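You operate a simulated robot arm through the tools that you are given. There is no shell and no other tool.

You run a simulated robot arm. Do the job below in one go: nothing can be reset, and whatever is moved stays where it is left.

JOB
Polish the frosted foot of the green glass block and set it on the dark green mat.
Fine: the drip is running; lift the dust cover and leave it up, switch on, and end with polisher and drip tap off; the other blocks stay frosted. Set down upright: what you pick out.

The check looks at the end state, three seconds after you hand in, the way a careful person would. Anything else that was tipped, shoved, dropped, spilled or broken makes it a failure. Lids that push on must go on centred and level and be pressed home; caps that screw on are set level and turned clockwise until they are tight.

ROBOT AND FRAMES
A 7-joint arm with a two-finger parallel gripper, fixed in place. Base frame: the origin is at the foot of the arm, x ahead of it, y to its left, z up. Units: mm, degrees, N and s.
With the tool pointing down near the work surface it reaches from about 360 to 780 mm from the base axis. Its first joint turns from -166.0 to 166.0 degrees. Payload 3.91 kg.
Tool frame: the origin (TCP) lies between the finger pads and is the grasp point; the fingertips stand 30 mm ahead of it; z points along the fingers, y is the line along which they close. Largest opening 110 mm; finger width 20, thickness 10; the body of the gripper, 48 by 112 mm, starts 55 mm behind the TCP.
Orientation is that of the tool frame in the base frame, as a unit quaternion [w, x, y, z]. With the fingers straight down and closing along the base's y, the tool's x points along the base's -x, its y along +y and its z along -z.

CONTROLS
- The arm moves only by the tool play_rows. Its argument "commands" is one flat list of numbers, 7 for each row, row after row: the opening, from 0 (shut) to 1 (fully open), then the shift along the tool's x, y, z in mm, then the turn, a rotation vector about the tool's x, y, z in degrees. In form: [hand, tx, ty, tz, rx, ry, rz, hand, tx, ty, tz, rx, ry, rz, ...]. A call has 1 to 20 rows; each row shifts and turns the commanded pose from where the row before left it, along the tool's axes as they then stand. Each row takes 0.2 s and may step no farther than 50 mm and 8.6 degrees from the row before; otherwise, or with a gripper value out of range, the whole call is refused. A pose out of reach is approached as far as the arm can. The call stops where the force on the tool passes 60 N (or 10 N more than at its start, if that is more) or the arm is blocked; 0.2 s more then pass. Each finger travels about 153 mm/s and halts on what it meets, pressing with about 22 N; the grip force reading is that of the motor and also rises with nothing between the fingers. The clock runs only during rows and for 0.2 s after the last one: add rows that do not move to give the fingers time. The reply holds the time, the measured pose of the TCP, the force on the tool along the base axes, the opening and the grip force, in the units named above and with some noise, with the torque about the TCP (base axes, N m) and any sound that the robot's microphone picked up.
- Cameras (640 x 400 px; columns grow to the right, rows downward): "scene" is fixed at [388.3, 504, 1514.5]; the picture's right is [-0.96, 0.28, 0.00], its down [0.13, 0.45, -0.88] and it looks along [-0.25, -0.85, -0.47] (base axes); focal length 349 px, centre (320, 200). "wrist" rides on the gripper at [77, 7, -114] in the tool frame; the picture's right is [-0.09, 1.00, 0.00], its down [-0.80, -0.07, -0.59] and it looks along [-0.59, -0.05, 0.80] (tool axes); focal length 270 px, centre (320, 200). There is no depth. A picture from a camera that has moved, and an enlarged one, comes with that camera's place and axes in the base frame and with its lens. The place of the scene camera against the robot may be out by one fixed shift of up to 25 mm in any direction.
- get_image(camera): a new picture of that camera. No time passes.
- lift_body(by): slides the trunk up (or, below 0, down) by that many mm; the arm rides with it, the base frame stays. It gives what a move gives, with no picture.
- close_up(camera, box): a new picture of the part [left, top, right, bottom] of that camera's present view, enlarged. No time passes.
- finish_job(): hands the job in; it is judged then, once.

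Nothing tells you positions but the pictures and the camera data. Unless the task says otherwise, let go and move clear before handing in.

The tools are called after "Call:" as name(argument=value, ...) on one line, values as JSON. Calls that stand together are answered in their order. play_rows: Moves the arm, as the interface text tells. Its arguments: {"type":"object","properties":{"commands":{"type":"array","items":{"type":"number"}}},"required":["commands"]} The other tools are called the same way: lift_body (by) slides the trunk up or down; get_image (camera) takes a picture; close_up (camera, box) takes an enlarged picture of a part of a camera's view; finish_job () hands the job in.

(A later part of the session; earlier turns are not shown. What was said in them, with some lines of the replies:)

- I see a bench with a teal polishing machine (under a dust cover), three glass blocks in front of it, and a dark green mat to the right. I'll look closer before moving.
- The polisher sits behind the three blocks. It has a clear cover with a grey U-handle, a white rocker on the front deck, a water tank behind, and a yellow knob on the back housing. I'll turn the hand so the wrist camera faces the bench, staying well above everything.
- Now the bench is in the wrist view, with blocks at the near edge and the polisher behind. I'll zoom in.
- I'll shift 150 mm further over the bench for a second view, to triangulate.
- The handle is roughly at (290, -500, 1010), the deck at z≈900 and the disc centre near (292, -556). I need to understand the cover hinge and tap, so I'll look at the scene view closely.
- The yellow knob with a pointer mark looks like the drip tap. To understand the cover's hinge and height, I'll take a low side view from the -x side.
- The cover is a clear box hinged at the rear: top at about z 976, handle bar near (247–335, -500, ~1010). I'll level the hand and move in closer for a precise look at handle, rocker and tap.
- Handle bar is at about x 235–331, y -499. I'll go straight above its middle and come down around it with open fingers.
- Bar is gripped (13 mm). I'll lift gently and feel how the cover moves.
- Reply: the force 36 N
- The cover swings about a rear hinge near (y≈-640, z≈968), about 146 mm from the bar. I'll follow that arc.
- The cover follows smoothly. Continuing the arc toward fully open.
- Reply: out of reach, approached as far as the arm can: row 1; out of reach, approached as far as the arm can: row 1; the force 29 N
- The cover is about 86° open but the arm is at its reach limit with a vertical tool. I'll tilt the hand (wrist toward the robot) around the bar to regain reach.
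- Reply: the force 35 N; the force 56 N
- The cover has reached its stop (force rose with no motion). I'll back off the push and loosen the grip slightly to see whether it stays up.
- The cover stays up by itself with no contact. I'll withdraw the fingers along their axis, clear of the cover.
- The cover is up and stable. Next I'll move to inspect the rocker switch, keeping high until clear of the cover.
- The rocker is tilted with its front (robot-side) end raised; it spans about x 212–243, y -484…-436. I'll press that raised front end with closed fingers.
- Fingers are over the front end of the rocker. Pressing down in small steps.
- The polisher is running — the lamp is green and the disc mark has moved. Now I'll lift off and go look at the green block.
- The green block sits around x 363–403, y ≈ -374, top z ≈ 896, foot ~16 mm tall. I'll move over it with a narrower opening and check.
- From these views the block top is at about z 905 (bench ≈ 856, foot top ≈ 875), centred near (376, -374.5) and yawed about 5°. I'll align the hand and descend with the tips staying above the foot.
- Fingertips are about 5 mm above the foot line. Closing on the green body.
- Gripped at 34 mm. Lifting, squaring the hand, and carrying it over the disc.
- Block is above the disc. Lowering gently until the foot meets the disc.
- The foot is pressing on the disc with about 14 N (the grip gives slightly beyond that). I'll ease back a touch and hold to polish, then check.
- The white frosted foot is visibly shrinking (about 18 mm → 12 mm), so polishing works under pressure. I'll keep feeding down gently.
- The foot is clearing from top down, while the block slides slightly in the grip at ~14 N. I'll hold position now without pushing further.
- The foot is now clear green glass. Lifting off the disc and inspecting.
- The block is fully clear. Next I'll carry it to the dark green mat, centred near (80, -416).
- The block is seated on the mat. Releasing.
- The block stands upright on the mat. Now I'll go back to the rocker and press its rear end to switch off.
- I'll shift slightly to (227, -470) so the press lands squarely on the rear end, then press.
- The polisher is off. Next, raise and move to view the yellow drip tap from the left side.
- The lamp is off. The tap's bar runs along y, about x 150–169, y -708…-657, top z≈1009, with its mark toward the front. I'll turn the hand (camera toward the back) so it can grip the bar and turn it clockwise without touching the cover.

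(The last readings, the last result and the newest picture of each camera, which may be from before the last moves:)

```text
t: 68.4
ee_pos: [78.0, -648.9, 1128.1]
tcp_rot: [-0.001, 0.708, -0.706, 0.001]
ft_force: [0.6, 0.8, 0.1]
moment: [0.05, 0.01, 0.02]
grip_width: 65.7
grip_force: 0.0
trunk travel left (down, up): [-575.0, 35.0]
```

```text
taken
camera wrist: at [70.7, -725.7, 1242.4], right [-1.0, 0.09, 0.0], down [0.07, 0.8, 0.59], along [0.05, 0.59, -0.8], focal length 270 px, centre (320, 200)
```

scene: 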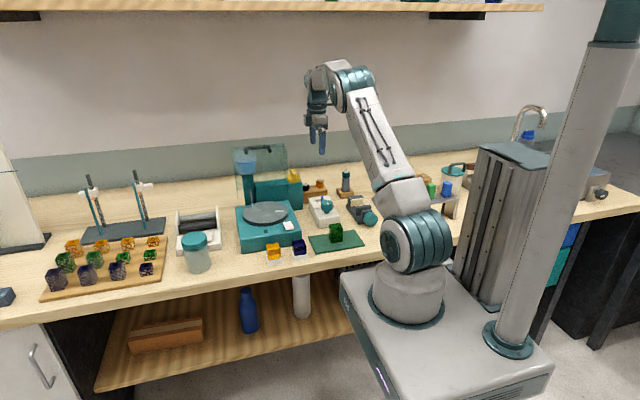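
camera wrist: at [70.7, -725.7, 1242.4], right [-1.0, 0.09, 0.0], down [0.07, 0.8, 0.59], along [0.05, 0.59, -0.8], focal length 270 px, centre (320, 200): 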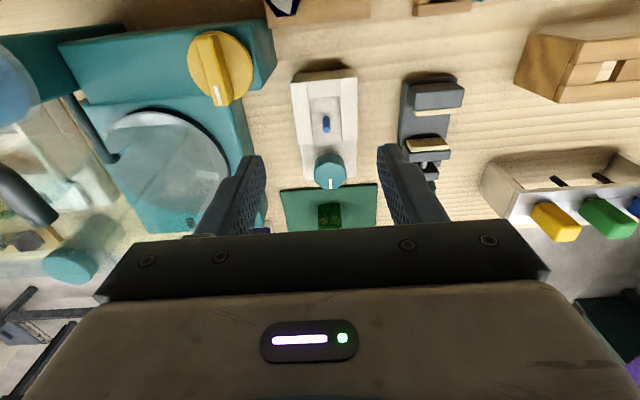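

Call:
play_rows(commands=[0.6, 12, -28, 0, 0, 0, 0, 0.6, 12, -28, 0, 0, 0, 0, 0.6, 12, -27, 0, 0, 0, 0, 0.6, 0, 0, 30, 0, 0, 0, 0.6, 0, 0, 35, 0, 0, 0, 0.6, 0, 0, 0, 0, 0, 0])

Call:
get_image(camera="wrist")

Call:
close_up(camera="scene", box=[230, 130, 330, 200])

```text
t: 69.8
ee_pos: [159.5, -684.8, 1064.0]
tcp_rot: [0.0, -0.706, 0.708, 0.001]
ft_force: [-0.8, 0.2, -0.2]
moment: [0.0, 0.01, 0.02]
grip_width: 65.7
grip_force: 0.0
trunk travel left (down, up): [-575.0, 35.0]
```

```text
taken
camera wrist: at [152.6, -761.7, 1177.8], right [-1.0, 0.09, 0.0], down [0.07, 0.8, 0.59], along [0.05, 0.59, -0.8], focal length 270 px, centre (320, 200)
```

wrist: 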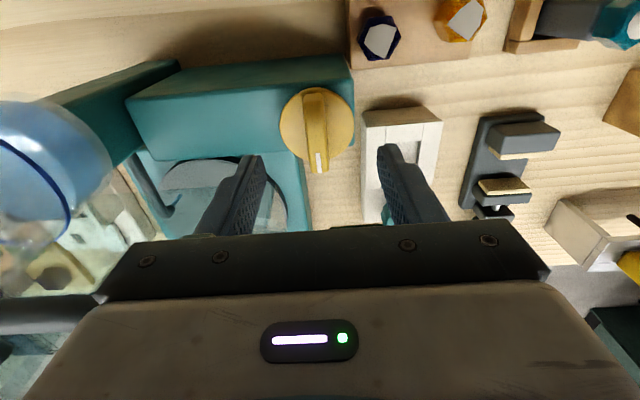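

```text
5.71 times, centred on (280, 165) of scene
camera zoom: at [388.3, 504.0, 1514.5], right [-0.96, 0.28, 0.0], down [0.13, 0.45, -0.88], along [-0.25, -0.85, -0.47], focal length 1996 px, centre (549, 400)
```

zoom: 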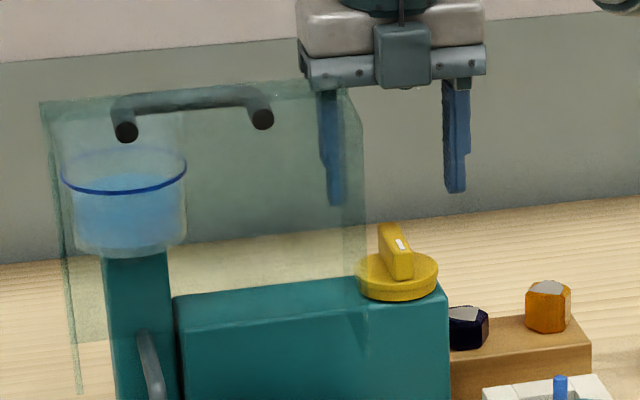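

Call:
play_rows(commands=[0.6, 3, -1.5, 14, 0, 0, 0, 0.6, 0, 0, 15, 0, 0, 0, 0.6, 0, 0, 12, 0, 0, 0, 0.6, 0, 0, 0, 0, 0, 0])

Call:
close_up(camera="wrist", box=[200, 60, 440, 240])

Call:
close_up(camera="scene", box=[270, 150, 330, 195])

```text
t: 70.8
ee_pos: [161.8, -687.4, 1021.9]
tcp_rot: [0.0, -0.707, 0.707, 0.0]
ft_force: [0.5, 0.2, 0.1]
moment: [0.02, 0.02, -0.02]
grip_width: 66.1
grip_force: 0.0
trunk travel left (down, up): [-575.0, 35.0]
```

```text
2.22 times, centred on (320, 150) of wrist
camera zoom: at [155.6, -764.3, 1136.6], right [-1.0, 0.09, 0.0], down [0.07, 0.8, 0.59], along [0.05, 0.59, -0.8], focal length 601 px, centre (320, 311)
```

zoom: 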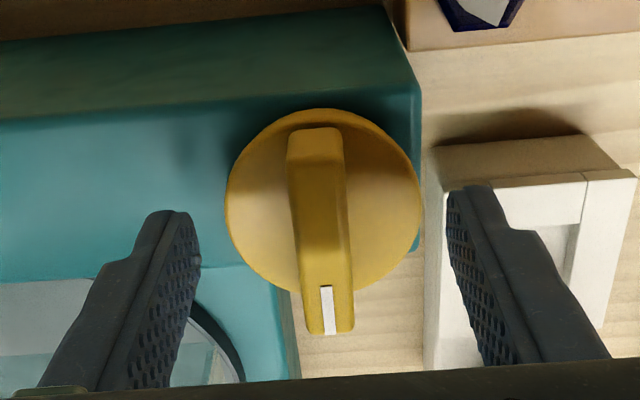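

```text
8.89 times, centred on (300, 172) of scene
camera zoom: at [388.3, 504.0, 1514.5], right [-0.96, 0.28, 0.0], down [0.13, 0.45, -0.88], along [-0.25, -0.85, -0.47], focal length 3104 px, centre (498, 444)
```

zoom: 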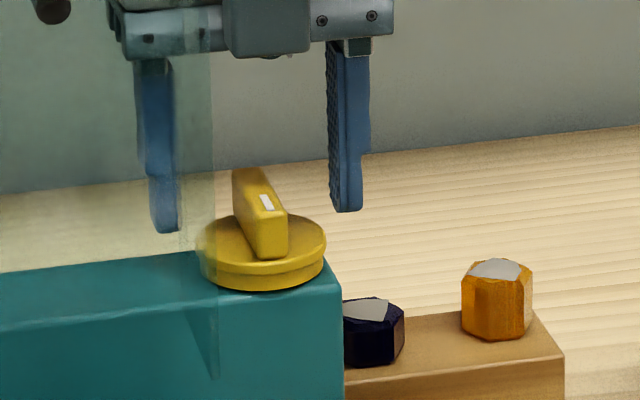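

Well centred over the knob. I'll lower 6 mm more and grip the bar.

Call:
play_rows(commands=[0.6, 0, 0, 6, 0, 0, 0, 0.4, 0, 0, 0, 0, 0, 0, 0.2, 0, 0, 0, 0, 0, 0, 0.05, 0, 0, 0, 0, 0, 0, 0.05, 0, 0, 0, 0, 0, 0, 0.05, 0, 0, 0, 0, 0, 0])

Call:
close_up(camera="wrist", box=[200, 60, 440, 240])

```text
t: 72.2
ee_pos: [162.7, -685.7, 1016.9]
tcp_rot: [-0.001, -0.707, 0.707, 0.0]
ft_force: [0.0, -0.6, -1.4]
moment: [-0.45, 0.03, 0.03]
grip_width: 13.9
grip_force: 45.3
trunk travel left (down, up): [-575.0, 35.0]
```

```text
2.22 times, centred on (320, 150) of wrist
camera zoom: at [154.9, -764.1, 1130.9], right [-1.0, 0.09, 0.0], down [0.07, 0.8, 0.59], along [0.05, 0.59, -0.8], focal length 601 px, centre (320, 311)
```

zoom: 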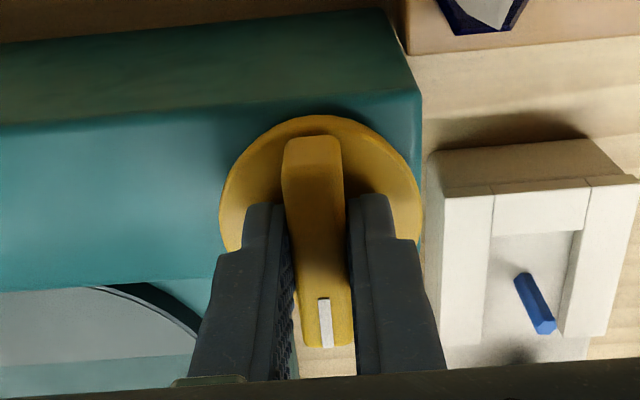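

Bar gripped. Turning clockwise (seen from above) a little first, feeling the torque.

Call:
play_rows(commands=[0.05, 0, 0, 0, 0, 0, 8, 0.05, 0, 0, 0, 0, 0, 8, 0.05, 0, 0, 0, 0, 0, 0])

Call:
close_up(camera="wrist", box=[200, 60, 440, 240])

Call:
close_up(camera="scene", box=[230, 150, 310, 210])

```text
t: 73.0
ee_pos: [162.3, -686.8, 1016.2]
tcp_rot: [0.0, -0.602, 0.799, 0.0]
ft_force: [-2.4, 1.8, -0.3]
moment: [-0.07, 0.1, 0.0]
grip_width: 14.0
grip_force: 44.8
trunk travel left (down, up): [-575.0, 35.0]
```

```text
2.22 times, centred on (320, 150) of wrist
camera zoom: at [133.4, -759.1, 1130.9], right [-0.93, 0.36, 0.0], down [0.29, 0.75, 0.59], along [0.21, 0.55, -0.8], focal length 601 px, centre (320, 311)
```

zoom: 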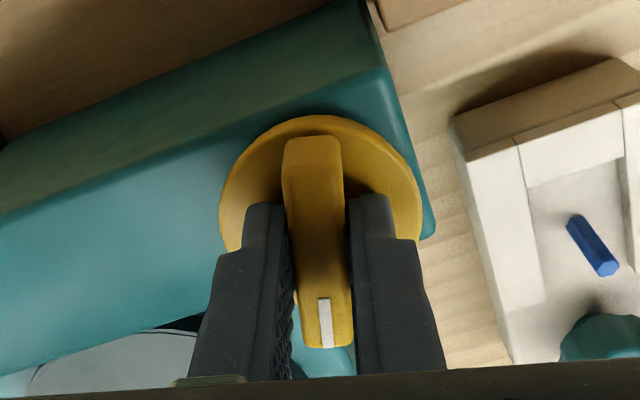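

```text
6.67 times, centred on (270, 180) of scene
camera zoom: at [388.3, 504.0, 1514.5], right [-0.96, 0.28, 0.0], down [0.13, 0.45, -0.88], along [-0.25, -0.85, -0.47], focal length 2328 px, centre (653, 333)
```

zoom: 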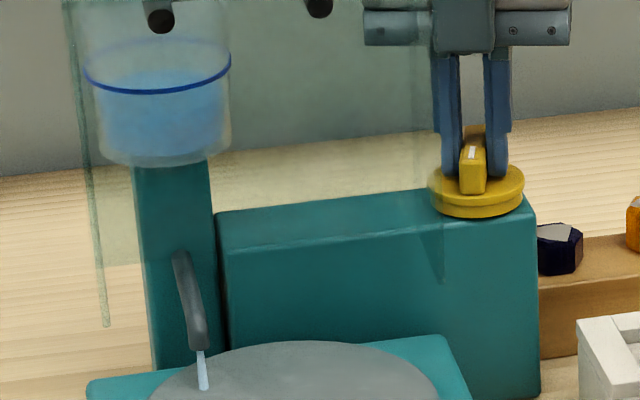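

It turns freely. Continuing clockwise toward a quarter turn.

Call:
play_rows(commands=[0.05, 0, 0, 0, 0, 0, 8, 0.05, 0, 0, 0, 0, 0, 8, 0.05, 0, 0, 0, 0, 0, 8, 0.05, 0, 0, 0, 0, 0, 8, 0.05, 0, 0, 0, 0, 0, 0])

Call:
close_up(camera="scene", box=[230, 150, 310, 210])

Call:
play_rows(commands=[0.05, 0, 0, 0, 0, 0, 8, 0.05, 0, 0, 0, 0, 0, 8, 0.05, 0, 0, 0, 0, 0, 8, 0.05, 0, 0, 0, 0, 0, 0])

Call:
close_up(camera="scene", box=[230, 150, 310, 210])

Call:
get_image(camera="wrist")

```text
t: 74.2
ee_pos: [160.9, -685.6, 1017.8]
tcp_rot: [0.0, -0.356, 0.934, 0.0]
ft_force: [-8.6, 10.7, -4.7]
moment: [-0.19, 0.54, 0.04]
grip_width: 13.8
grip_force: 45.0
trunk travel left (down, up): [-575.0, 35.0]
```

```text
6.67 times, centred on (270, 180) of scene
camera zoom: at [388.3, 504.0, 1514.5], right [-0.96, 0.28, 0.0], down [0.13, 0.45, -0.88], along [-0.25, -0.85, -0.47], focal length 2328 px, centre (653, 333)
```

zoom: 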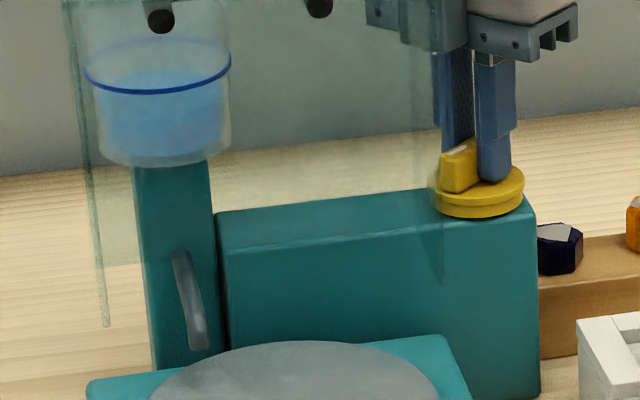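

```text
t: 75.2
ee_pos: [160.3, -684.9, 1015.7]
tcp_rot: [0.0, -0.155, 0.988, 0.001]
ft_force: [-13.0, 18.5, -9.0]
moment: [0.22, 0.21, 0.02]
grip_width: 13.7
grip_force: 44.2
trunk travel left (down, up): [-575.0, 35.0]
```

```text
6.67 times, centred on (270, 180) of scene
camera zoom: at [388.3, 504.0, 1514.5], right [-0.96, 0.28, 0.0], down [0.13, 0.45, -0.88], along [-0.25, -0.85, -0.47], focal length 2328 px, centre (653, 333)
```

zoom: 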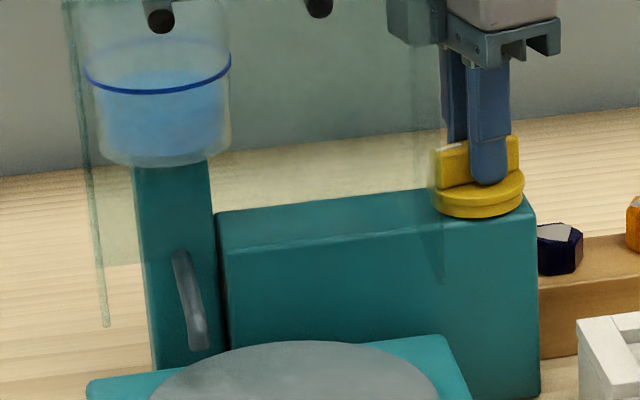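

```text
taken
camera wrist: at [84.7, -703.2, 1130.9], right [-0.22, 0.98, 0.0], down [0.78, 0.18, 0.59], along [0.58, 0.13, -0.8], focal length 270 px, centre (320, 200)
```

wrist: 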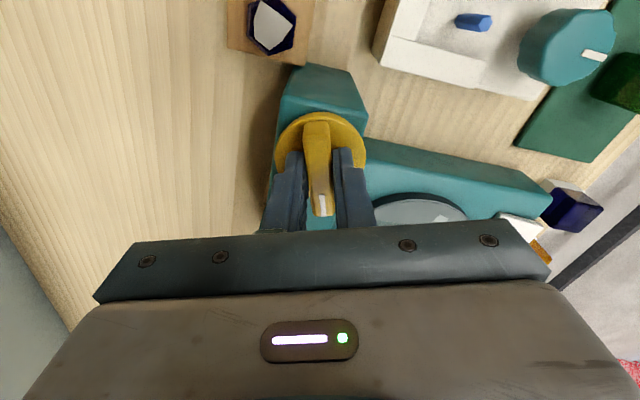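

The drip has stopped. I'll finish the quarter turn, easing the slight side load.

Call:
play_rows(commands=[0.05, 0.5, 2, 0, 0, 0, 6, 0.05, 0, 0.6, 0, 0, 0, 6, 0.05, 0, 0, 0, 0, 0, 6, 0.05, 0, 0, 0, 0, 0, 0])

Call:
close_up(camera="scene", box=[230, 150, 310, 210])

```text
t: 76.2
ee_pos: [159.7, -685.6, 1014.8]
tcp_rot: [0.0, 0.0, 1.0, 0.001]
ft_force: [-6.8, 8.6, -8.4]
moment: [0.12, 0.28, 0.04]
grip_width: 13.7
grip_force: 45.1
trunk travel left (down, up): [-575.0, 35.0]
```

```text
6.67 times, centred on (270, 180) of scene
camera zoom: at [388.3, 504.0, 1514.5], right [-0.96, 0.28, 0.0], down [0.13, 0.45, -0.88], along [-0.25, -0.85, -0.47], focal length 2328 px, centre (653, 333)
```

zoom: 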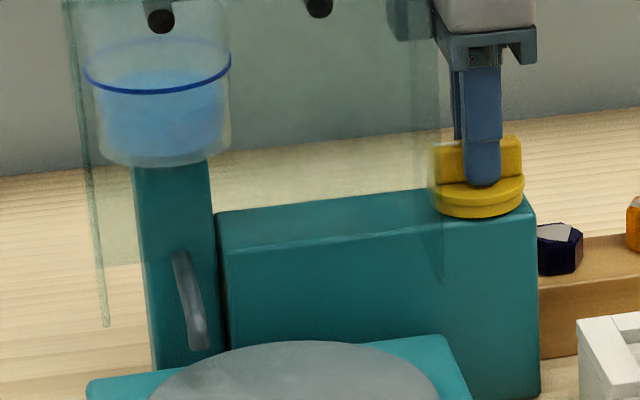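

Call:
play_rows(commands=[0.05, 0, 0, 0, 0, 0, 5, 0.05, 0, 0, 0, 0, 0, 0])

```text
t: 76.8
ee_pos: [161.8, -684.6, 1016.2]
tcp_rot: [0.001, 0.044, 0.999, 0.0]
ft_force: [-5.8, 4.2, -8.1]
moment: [0.06, 0.07, 1.16]
grip_width: 15.2
grip_force: 44.8
trunk travel left (down, up): [-575.0, 35.0]
```

The torque rose sharply, so the tap is at its closed stop. I'll ease back, release, and retreat upward and away from the cover.

Call:
play_rows(commands=[0.05, 0, 0, 0, 0, 0, -5, 0.05, 0, 0, 0, 0, 0, 0, 0.2, 0, 0, 0, 0, 0, 0, 0.4, 0, 0, 0, 0, 0, 0, 0.4, 0, 0, 0, 0, 0, 0, 0.4, 0, 0, -15, 0, 0, 0, 0.4, 0, 0, -25, 0, 0, 0, 0.4, 0, 0, -35, 0, 0, 0, 0.4, 30, 0, -35, 0, 0, 0, 0.4, 35, 0, 0, 0, 0, 0, 0.4, 0, 40, 0, 0, 0, 0, 0.4, 0, 40, 0, 0, 0, 0, 0.4, 0, 40, 0, 0, 0, 0, 0.4, 0, 40, 0, 0, 0, 0, 0.4, 0, 40, 0, 0, 0, 0, 0.4, 0, 0, 0, 0, 0, 0])

Call:
get_image(camera="scene")

Call:
close_up(camera="scene", box=[225, 140, 325, 210])

Call:
close_up(camera="scene", box=[225, 195, 375, 270])

Call:
get_image(camera="wrist")

```text
t: 80.2
ee_pos: [96.0, -483.7, 1123.7]
tcp_rot: [0.0, 0.001, 1.0, 0.0]
ft_force: [-0.9, -0.3, 0.6]
moment: [0.0, -0.02, -0.02]
grip_width: 44.0
grip_force: 0.0
trunk travel left (down, up): [-575.0, 35.0]
```

```text
taken
```

scene: 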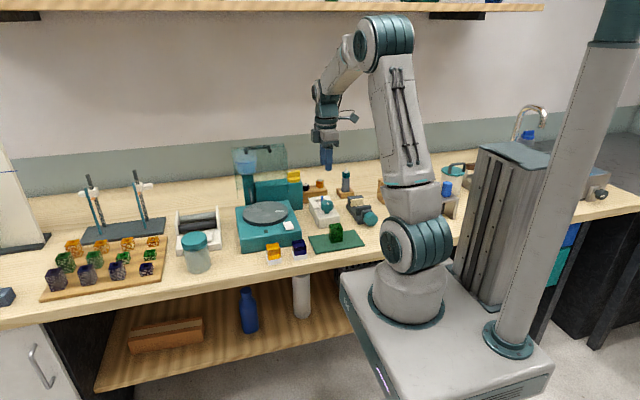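

```text
5.71 times, centred on (275, 175) of scene
camera zoom: at [388.3, 504.0, 1514.5], right [-0.96, 0.28, 0.0], down [0.13, 0.45, -0.88], along [-0.25, -0.85, -0.47], focal length 1996 px, centre (577, 343)
```

zoom: 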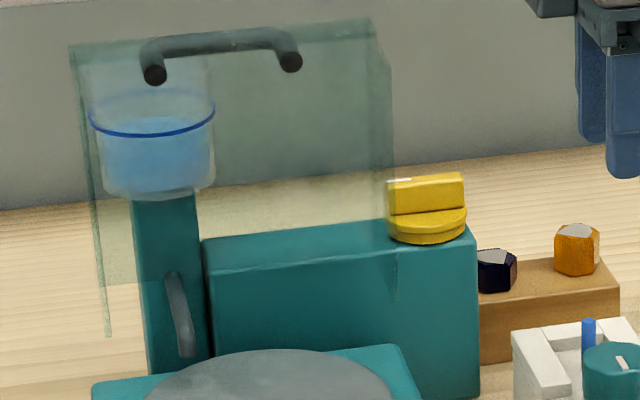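

```text
4.27 times, centred on (300, 232) of scene
camera zoom: at [388.3, 504.0, 1514.5], right [-0.96, 0.28, 0.0], down [0.13, 0.45, -0.88], along [-0.25, -0.85, -0.47], focal length 1490 px, centre (405, 61)
```

zoom: 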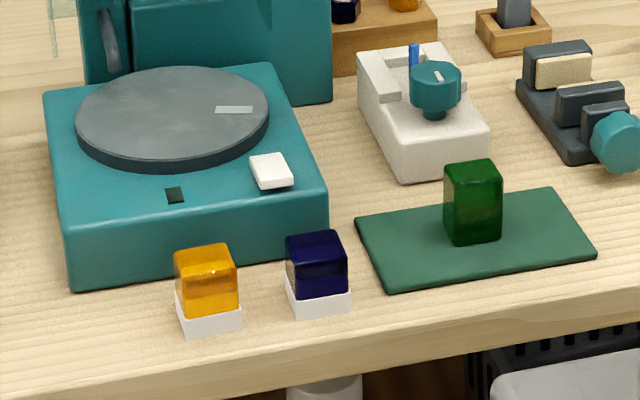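

```text
taken
camera wrist: at [18.9, -477.3, 1239.0], right [0.09, 1.0, 0.0], down [0.8, -0.07, 0.59], along [0.59, -0.05, -0.8], focal length 270 px, centre (320, 200)
```

wrist: 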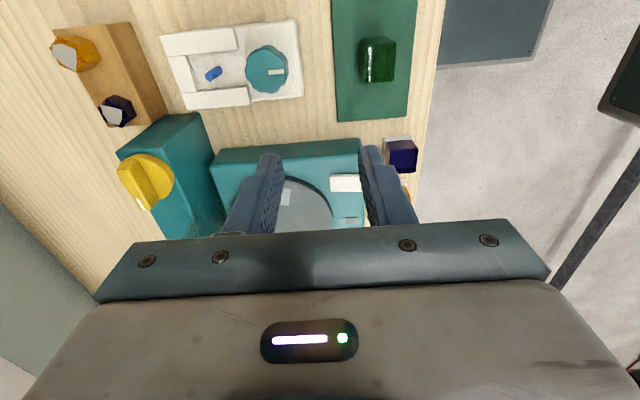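

Tap closed, polisher off, cover up, block on the mat. A final close look at the polished foot before handing in.

Call:
close_up(camera="scene", box=[320, 218, 350, 246])

Call:
close_up(camera="wrist", box=[340, 20, 420, 100])

```text
14.29 times, centred on (335, 232) of scene
camera zoom: at [388.3, 504.0, 1514.5], right [-0.96, 0.28, 0.0], down [0.13, 0.45, -0.88], along [-0.25, -0.85, -0.47], focal length 4989 px, centre (106, -257)
```

zoom: 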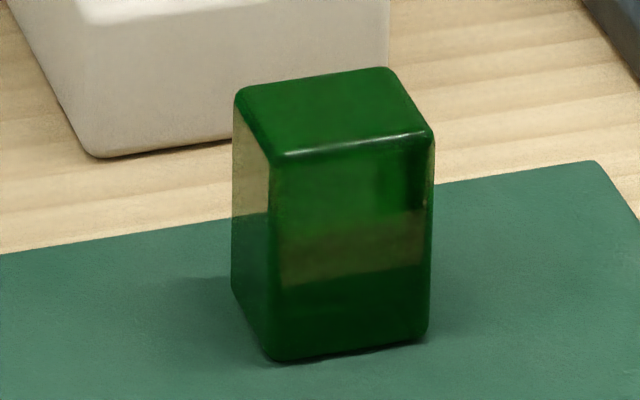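

```text
5.00 times, centred on (380, 60) of wrist
camera zoom: at [18.9, -477.3, 1239.0], right [0.09, 1.0, 0.0], down [0.8, -0.07, 0.59], along [0.59, -0.05, -0.8], focal length 1351 px, centre (20, 900)
```

zoom: 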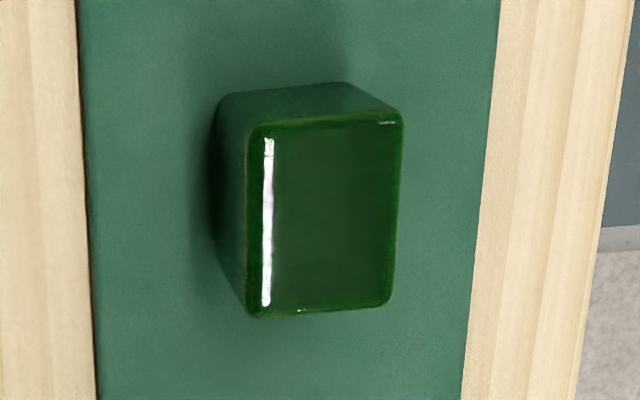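

The green block is clear right down to its foot and stands upright on the mat. The other two blocks still have their white feet, the cover is up, the lamp is off and the drip has stopped. The arm is clear, so I'm handing in.

Call:
finish_job()

```text
The job is handed in.
```

The green block's foot is polished clear, and the block is standing upright on the dark green mat. I've handed the job in; the tool gave no verdict on the check.

- **Cover:** the dust cover is up against its stop and stayed there after I let go.
- **Polisher:** it is switched off, and its lamp is dark.
- **Drip tap:** I turned it clockwise to its stop, and the drip has stopped.
- **Other blocks:** the orange and navy blocks still have their frosted feet and I didn't touch them.

While I was polishing, the block slid up about 6 mm in the grip. In the last close-up pictures it looked level, with no frost left on the sides in view; I had no view of its underside.
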